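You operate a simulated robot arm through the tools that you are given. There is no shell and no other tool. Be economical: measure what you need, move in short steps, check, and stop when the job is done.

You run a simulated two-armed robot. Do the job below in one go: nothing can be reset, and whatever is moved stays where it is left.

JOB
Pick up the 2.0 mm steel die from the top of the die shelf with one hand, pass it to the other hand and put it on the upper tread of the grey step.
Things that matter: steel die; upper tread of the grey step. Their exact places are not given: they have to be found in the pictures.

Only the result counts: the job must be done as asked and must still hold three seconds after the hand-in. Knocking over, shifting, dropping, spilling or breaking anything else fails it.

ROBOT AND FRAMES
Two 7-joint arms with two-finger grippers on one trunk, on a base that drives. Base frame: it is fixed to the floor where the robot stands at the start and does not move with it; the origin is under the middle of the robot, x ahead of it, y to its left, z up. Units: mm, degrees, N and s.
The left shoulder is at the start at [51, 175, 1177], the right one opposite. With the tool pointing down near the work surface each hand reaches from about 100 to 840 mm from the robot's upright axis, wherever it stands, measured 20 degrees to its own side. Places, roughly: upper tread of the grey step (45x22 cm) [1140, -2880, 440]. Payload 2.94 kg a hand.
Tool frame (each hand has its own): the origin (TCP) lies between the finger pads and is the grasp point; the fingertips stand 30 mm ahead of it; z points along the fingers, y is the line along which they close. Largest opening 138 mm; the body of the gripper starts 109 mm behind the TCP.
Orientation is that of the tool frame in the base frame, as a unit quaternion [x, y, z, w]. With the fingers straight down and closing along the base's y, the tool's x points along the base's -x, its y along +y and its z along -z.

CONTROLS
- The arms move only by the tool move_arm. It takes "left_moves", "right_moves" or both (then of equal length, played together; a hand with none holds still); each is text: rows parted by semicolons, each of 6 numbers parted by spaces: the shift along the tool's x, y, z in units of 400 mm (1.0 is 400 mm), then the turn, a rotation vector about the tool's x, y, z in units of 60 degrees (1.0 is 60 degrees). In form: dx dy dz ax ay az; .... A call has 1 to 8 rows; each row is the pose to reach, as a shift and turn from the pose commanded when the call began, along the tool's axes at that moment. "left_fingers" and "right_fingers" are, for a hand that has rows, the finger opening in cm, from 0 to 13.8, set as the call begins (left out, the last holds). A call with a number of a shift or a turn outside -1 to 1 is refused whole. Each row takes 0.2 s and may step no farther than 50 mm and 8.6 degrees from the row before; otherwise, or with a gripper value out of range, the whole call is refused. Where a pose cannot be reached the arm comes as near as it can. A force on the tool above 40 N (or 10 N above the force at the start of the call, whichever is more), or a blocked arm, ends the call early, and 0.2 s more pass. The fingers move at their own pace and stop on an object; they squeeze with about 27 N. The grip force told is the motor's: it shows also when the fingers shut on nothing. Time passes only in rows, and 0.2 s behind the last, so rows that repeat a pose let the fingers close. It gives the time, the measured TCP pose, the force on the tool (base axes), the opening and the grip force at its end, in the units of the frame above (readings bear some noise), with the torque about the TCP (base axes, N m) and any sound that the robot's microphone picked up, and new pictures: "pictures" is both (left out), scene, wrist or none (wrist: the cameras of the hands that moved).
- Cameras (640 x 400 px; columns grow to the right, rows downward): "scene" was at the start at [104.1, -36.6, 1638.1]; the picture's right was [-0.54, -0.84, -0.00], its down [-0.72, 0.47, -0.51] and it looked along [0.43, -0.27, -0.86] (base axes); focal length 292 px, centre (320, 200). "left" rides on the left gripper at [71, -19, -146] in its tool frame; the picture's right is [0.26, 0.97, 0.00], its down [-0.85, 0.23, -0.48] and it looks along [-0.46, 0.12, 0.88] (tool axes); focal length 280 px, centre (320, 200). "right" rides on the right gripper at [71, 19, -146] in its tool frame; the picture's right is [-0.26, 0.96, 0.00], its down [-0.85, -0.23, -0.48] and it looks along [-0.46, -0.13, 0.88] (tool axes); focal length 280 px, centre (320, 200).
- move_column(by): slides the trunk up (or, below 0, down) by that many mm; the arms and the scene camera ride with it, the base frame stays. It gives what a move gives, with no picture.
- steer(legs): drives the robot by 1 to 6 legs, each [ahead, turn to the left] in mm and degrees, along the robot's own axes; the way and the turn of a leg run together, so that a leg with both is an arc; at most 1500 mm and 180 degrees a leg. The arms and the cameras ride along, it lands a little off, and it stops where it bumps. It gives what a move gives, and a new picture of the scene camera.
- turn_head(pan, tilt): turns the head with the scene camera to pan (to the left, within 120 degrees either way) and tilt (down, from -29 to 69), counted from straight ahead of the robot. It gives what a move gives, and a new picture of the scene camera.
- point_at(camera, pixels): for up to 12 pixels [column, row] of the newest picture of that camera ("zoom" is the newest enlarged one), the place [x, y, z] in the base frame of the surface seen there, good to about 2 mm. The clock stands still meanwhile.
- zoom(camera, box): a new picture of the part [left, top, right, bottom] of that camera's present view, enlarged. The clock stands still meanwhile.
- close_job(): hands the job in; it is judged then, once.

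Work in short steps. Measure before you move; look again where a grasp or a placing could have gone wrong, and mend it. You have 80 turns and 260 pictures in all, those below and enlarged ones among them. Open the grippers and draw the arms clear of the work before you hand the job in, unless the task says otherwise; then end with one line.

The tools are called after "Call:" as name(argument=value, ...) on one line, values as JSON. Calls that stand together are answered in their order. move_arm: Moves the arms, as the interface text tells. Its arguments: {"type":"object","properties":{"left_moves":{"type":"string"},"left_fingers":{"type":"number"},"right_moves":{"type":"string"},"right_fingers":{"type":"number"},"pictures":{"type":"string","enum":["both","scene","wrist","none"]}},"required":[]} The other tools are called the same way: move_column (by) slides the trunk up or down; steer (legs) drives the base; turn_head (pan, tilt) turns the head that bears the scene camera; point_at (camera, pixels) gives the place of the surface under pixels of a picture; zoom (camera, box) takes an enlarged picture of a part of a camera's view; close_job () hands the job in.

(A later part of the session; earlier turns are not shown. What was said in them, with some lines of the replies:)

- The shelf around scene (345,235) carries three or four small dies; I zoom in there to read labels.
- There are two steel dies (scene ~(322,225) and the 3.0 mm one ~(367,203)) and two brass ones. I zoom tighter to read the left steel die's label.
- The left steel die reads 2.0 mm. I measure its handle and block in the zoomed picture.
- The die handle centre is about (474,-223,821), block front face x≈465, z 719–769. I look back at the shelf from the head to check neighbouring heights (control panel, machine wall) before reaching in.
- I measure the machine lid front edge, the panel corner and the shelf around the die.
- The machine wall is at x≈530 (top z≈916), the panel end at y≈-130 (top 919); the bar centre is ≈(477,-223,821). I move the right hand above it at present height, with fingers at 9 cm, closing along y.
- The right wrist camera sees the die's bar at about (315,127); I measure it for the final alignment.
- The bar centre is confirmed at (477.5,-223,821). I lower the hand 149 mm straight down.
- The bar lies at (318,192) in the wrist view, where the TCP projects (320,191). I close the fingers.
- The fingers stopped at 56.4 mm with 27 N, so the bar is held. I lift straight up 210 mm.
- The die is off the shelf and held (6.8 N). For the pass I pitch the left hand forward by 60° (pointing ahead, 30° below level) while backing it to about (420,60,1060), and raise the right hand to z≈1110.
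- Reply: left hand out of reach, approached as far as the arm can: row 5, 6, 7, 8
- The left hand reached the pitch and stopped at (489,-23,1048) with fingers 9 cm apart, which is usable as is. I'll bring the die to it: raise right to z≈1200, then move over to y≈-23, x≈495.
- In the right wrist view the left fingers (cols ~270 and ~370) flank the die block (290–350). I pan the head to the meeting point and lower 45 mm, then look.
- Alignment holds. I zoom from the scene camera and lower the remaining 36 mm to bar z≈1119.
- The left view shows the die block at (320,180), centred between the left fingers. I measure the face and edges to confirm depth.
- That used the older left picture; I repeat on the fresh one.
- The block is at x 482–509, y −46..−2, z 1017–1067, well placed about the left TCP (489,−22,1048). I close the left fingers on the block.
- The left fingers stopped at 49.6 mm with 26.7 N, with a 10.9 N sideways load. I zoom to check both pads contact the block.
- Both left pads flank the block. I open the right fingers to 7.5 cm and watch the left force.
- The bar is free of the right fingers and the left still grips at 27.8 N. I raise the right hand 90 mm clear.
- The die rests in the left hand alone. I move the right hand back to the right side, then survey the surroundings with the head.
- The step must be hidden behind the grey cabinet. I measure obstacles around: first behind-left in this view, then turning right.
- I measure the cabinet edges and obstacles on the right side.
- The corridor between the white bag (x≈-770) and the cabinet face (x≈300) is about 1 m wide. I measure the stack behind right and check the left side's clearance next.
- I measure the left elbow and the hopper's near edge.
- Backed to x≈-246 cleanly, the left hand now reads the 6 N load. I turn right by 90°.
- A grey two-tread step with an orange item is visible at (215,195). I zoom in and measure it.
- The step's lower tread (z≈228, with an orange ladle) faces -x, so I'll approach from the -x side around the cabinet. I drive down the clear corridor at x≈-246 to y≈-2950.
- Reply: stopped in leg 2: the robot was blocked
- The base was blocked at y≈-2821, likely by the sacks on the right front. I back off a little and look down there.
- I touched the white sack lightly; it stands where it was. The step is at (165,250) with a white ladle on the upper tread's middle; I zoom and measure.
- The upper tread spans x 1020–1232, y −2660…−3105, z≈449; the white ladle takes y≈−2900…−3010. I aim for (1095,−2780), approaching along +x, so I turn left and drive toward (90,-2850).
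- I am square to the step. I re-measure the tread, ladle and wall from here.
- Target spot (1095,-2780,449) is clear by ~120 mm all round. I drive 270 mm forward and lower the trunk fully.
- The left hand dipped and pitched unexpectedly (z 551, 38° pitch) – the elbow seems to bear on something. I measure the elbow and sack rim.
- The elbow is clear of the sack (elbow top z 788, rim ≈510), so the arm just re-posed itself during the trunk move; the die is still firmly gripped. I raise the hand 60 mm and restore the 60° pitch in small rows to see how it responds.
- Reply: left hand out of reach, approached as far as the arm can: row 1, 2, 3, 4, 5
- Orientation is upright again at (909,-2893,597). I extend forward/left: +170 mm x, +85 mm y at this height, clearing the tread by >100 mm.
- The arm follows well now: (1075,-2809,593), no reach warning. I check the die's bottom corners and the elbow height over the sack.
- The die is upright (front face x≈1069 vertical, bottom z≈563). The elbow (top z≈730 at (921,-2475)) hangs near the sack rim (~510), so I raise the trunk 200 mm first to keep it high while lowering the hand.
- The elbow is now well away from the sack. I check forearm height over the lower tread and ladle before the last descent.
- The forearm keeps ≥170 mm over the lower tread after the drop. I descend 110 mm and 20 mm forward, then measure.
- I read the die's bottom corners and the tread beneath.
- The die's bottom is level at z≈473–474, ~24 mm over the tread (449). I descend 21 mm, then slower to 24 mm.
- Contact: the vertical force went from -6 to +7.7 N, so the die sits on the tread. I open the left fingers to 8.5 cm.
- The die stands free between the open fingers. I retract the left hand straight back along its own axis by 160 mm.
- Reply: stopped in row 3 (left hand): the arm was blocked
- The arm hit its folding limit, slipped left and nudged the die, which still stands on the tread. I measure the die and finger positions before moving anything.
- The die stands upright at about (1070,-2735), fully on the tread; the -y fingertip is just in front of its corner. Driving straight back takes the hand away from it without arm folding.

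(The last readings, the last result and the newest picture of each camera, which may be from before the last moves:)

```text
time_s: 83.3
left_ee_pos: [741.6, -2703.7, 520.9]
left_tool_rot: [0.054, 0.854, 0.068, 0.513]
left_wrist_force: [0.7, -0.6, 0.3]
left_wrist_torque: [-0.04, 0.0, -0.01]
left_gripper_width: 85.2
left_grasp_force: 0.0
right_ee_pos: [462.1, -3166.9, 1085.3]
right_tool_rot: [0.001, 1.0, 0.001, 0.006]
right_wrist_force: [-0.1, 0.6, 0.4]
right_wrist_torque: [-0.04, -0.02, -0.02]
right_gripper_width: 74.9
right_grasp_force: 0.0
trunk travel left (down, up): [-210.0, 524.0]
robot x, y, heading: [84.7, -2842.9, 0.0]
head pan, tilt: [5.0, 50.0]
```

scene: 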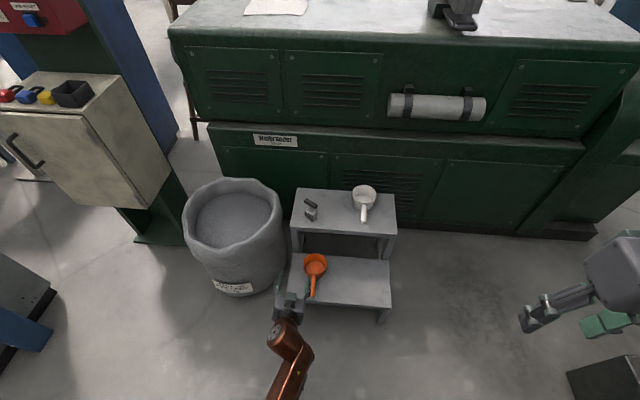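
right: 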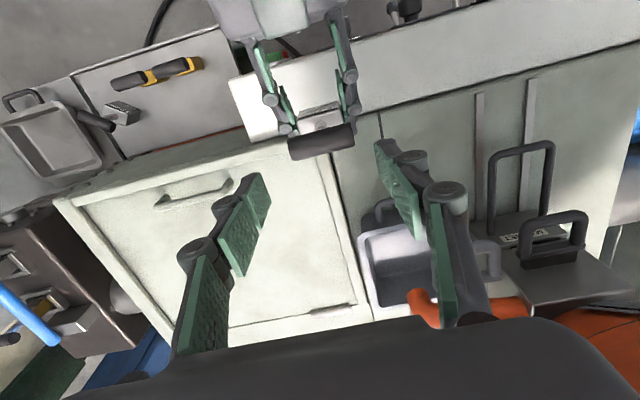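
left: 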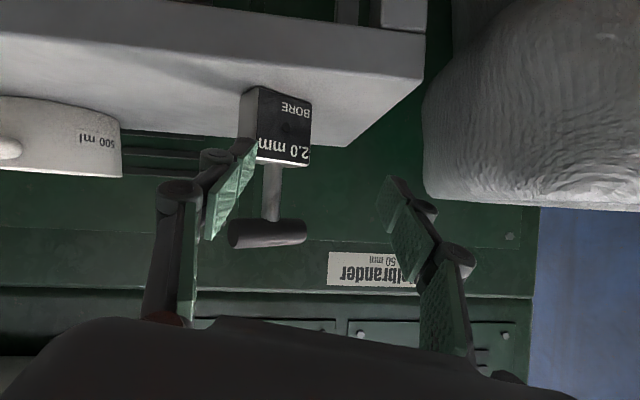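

The robot is clear. I zoom on the step to confirm the die's stance and that the ladles stayed put.

Call:
zoom(camera="scene", box=[270, 170, 410, 310])

Call:
point_at(camera="scene", pixels=[[308, 201], [315, 205], [311, 215], [310, 209], [307, 222], [364, 218], [318, 258], [312, 285], [297, 189], [291, 224], [395, 195]])

```text
2.86 times, centred on (340, 240) of scene
```

zoom: 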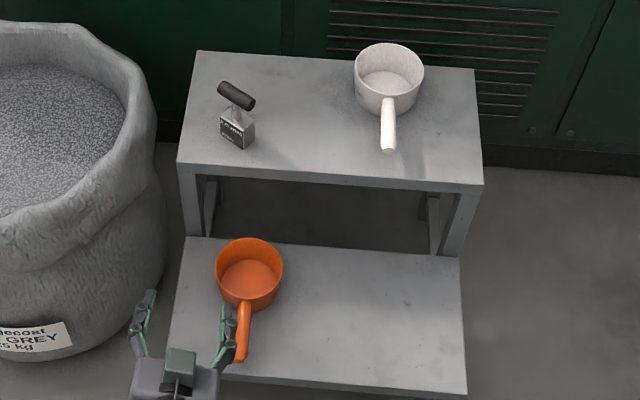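

```text
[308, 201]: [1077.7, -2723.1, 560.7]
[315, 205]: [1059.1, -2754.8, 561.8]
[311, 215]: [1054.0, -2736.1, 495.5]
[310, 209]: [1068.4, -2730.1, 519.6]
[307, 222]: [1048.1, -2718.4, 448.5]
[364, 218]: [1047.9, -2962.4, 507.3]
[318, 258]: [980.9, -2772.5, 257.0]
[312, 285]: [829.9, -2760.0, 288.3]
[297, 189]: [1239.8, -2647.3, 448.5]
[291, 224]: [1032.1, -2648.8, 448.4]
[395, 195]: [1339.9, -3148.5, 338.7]
```

The die stands upright on the upper tread around (1070,-2735), all of its base inside the edges; ladles and step are unmoved, both grippers are open and clear. I hand in.

Call:
close_job()

```text
The job is handed in.
```

The 2.0 mm steel die is standing upright on the upper tread of the grey step. The right hand took it from the die shelf and passed it to the left hand, which placed it. Two contacts happened on the way. The base was blocked while driving, most likely by the white sack. I backed off and saw no sign that it had moved, but did not measure it. The left hand also nudged the die as it drew back, so it ended about 5 cm from where I first set it and slightly turned, still with its whole base on the tread.
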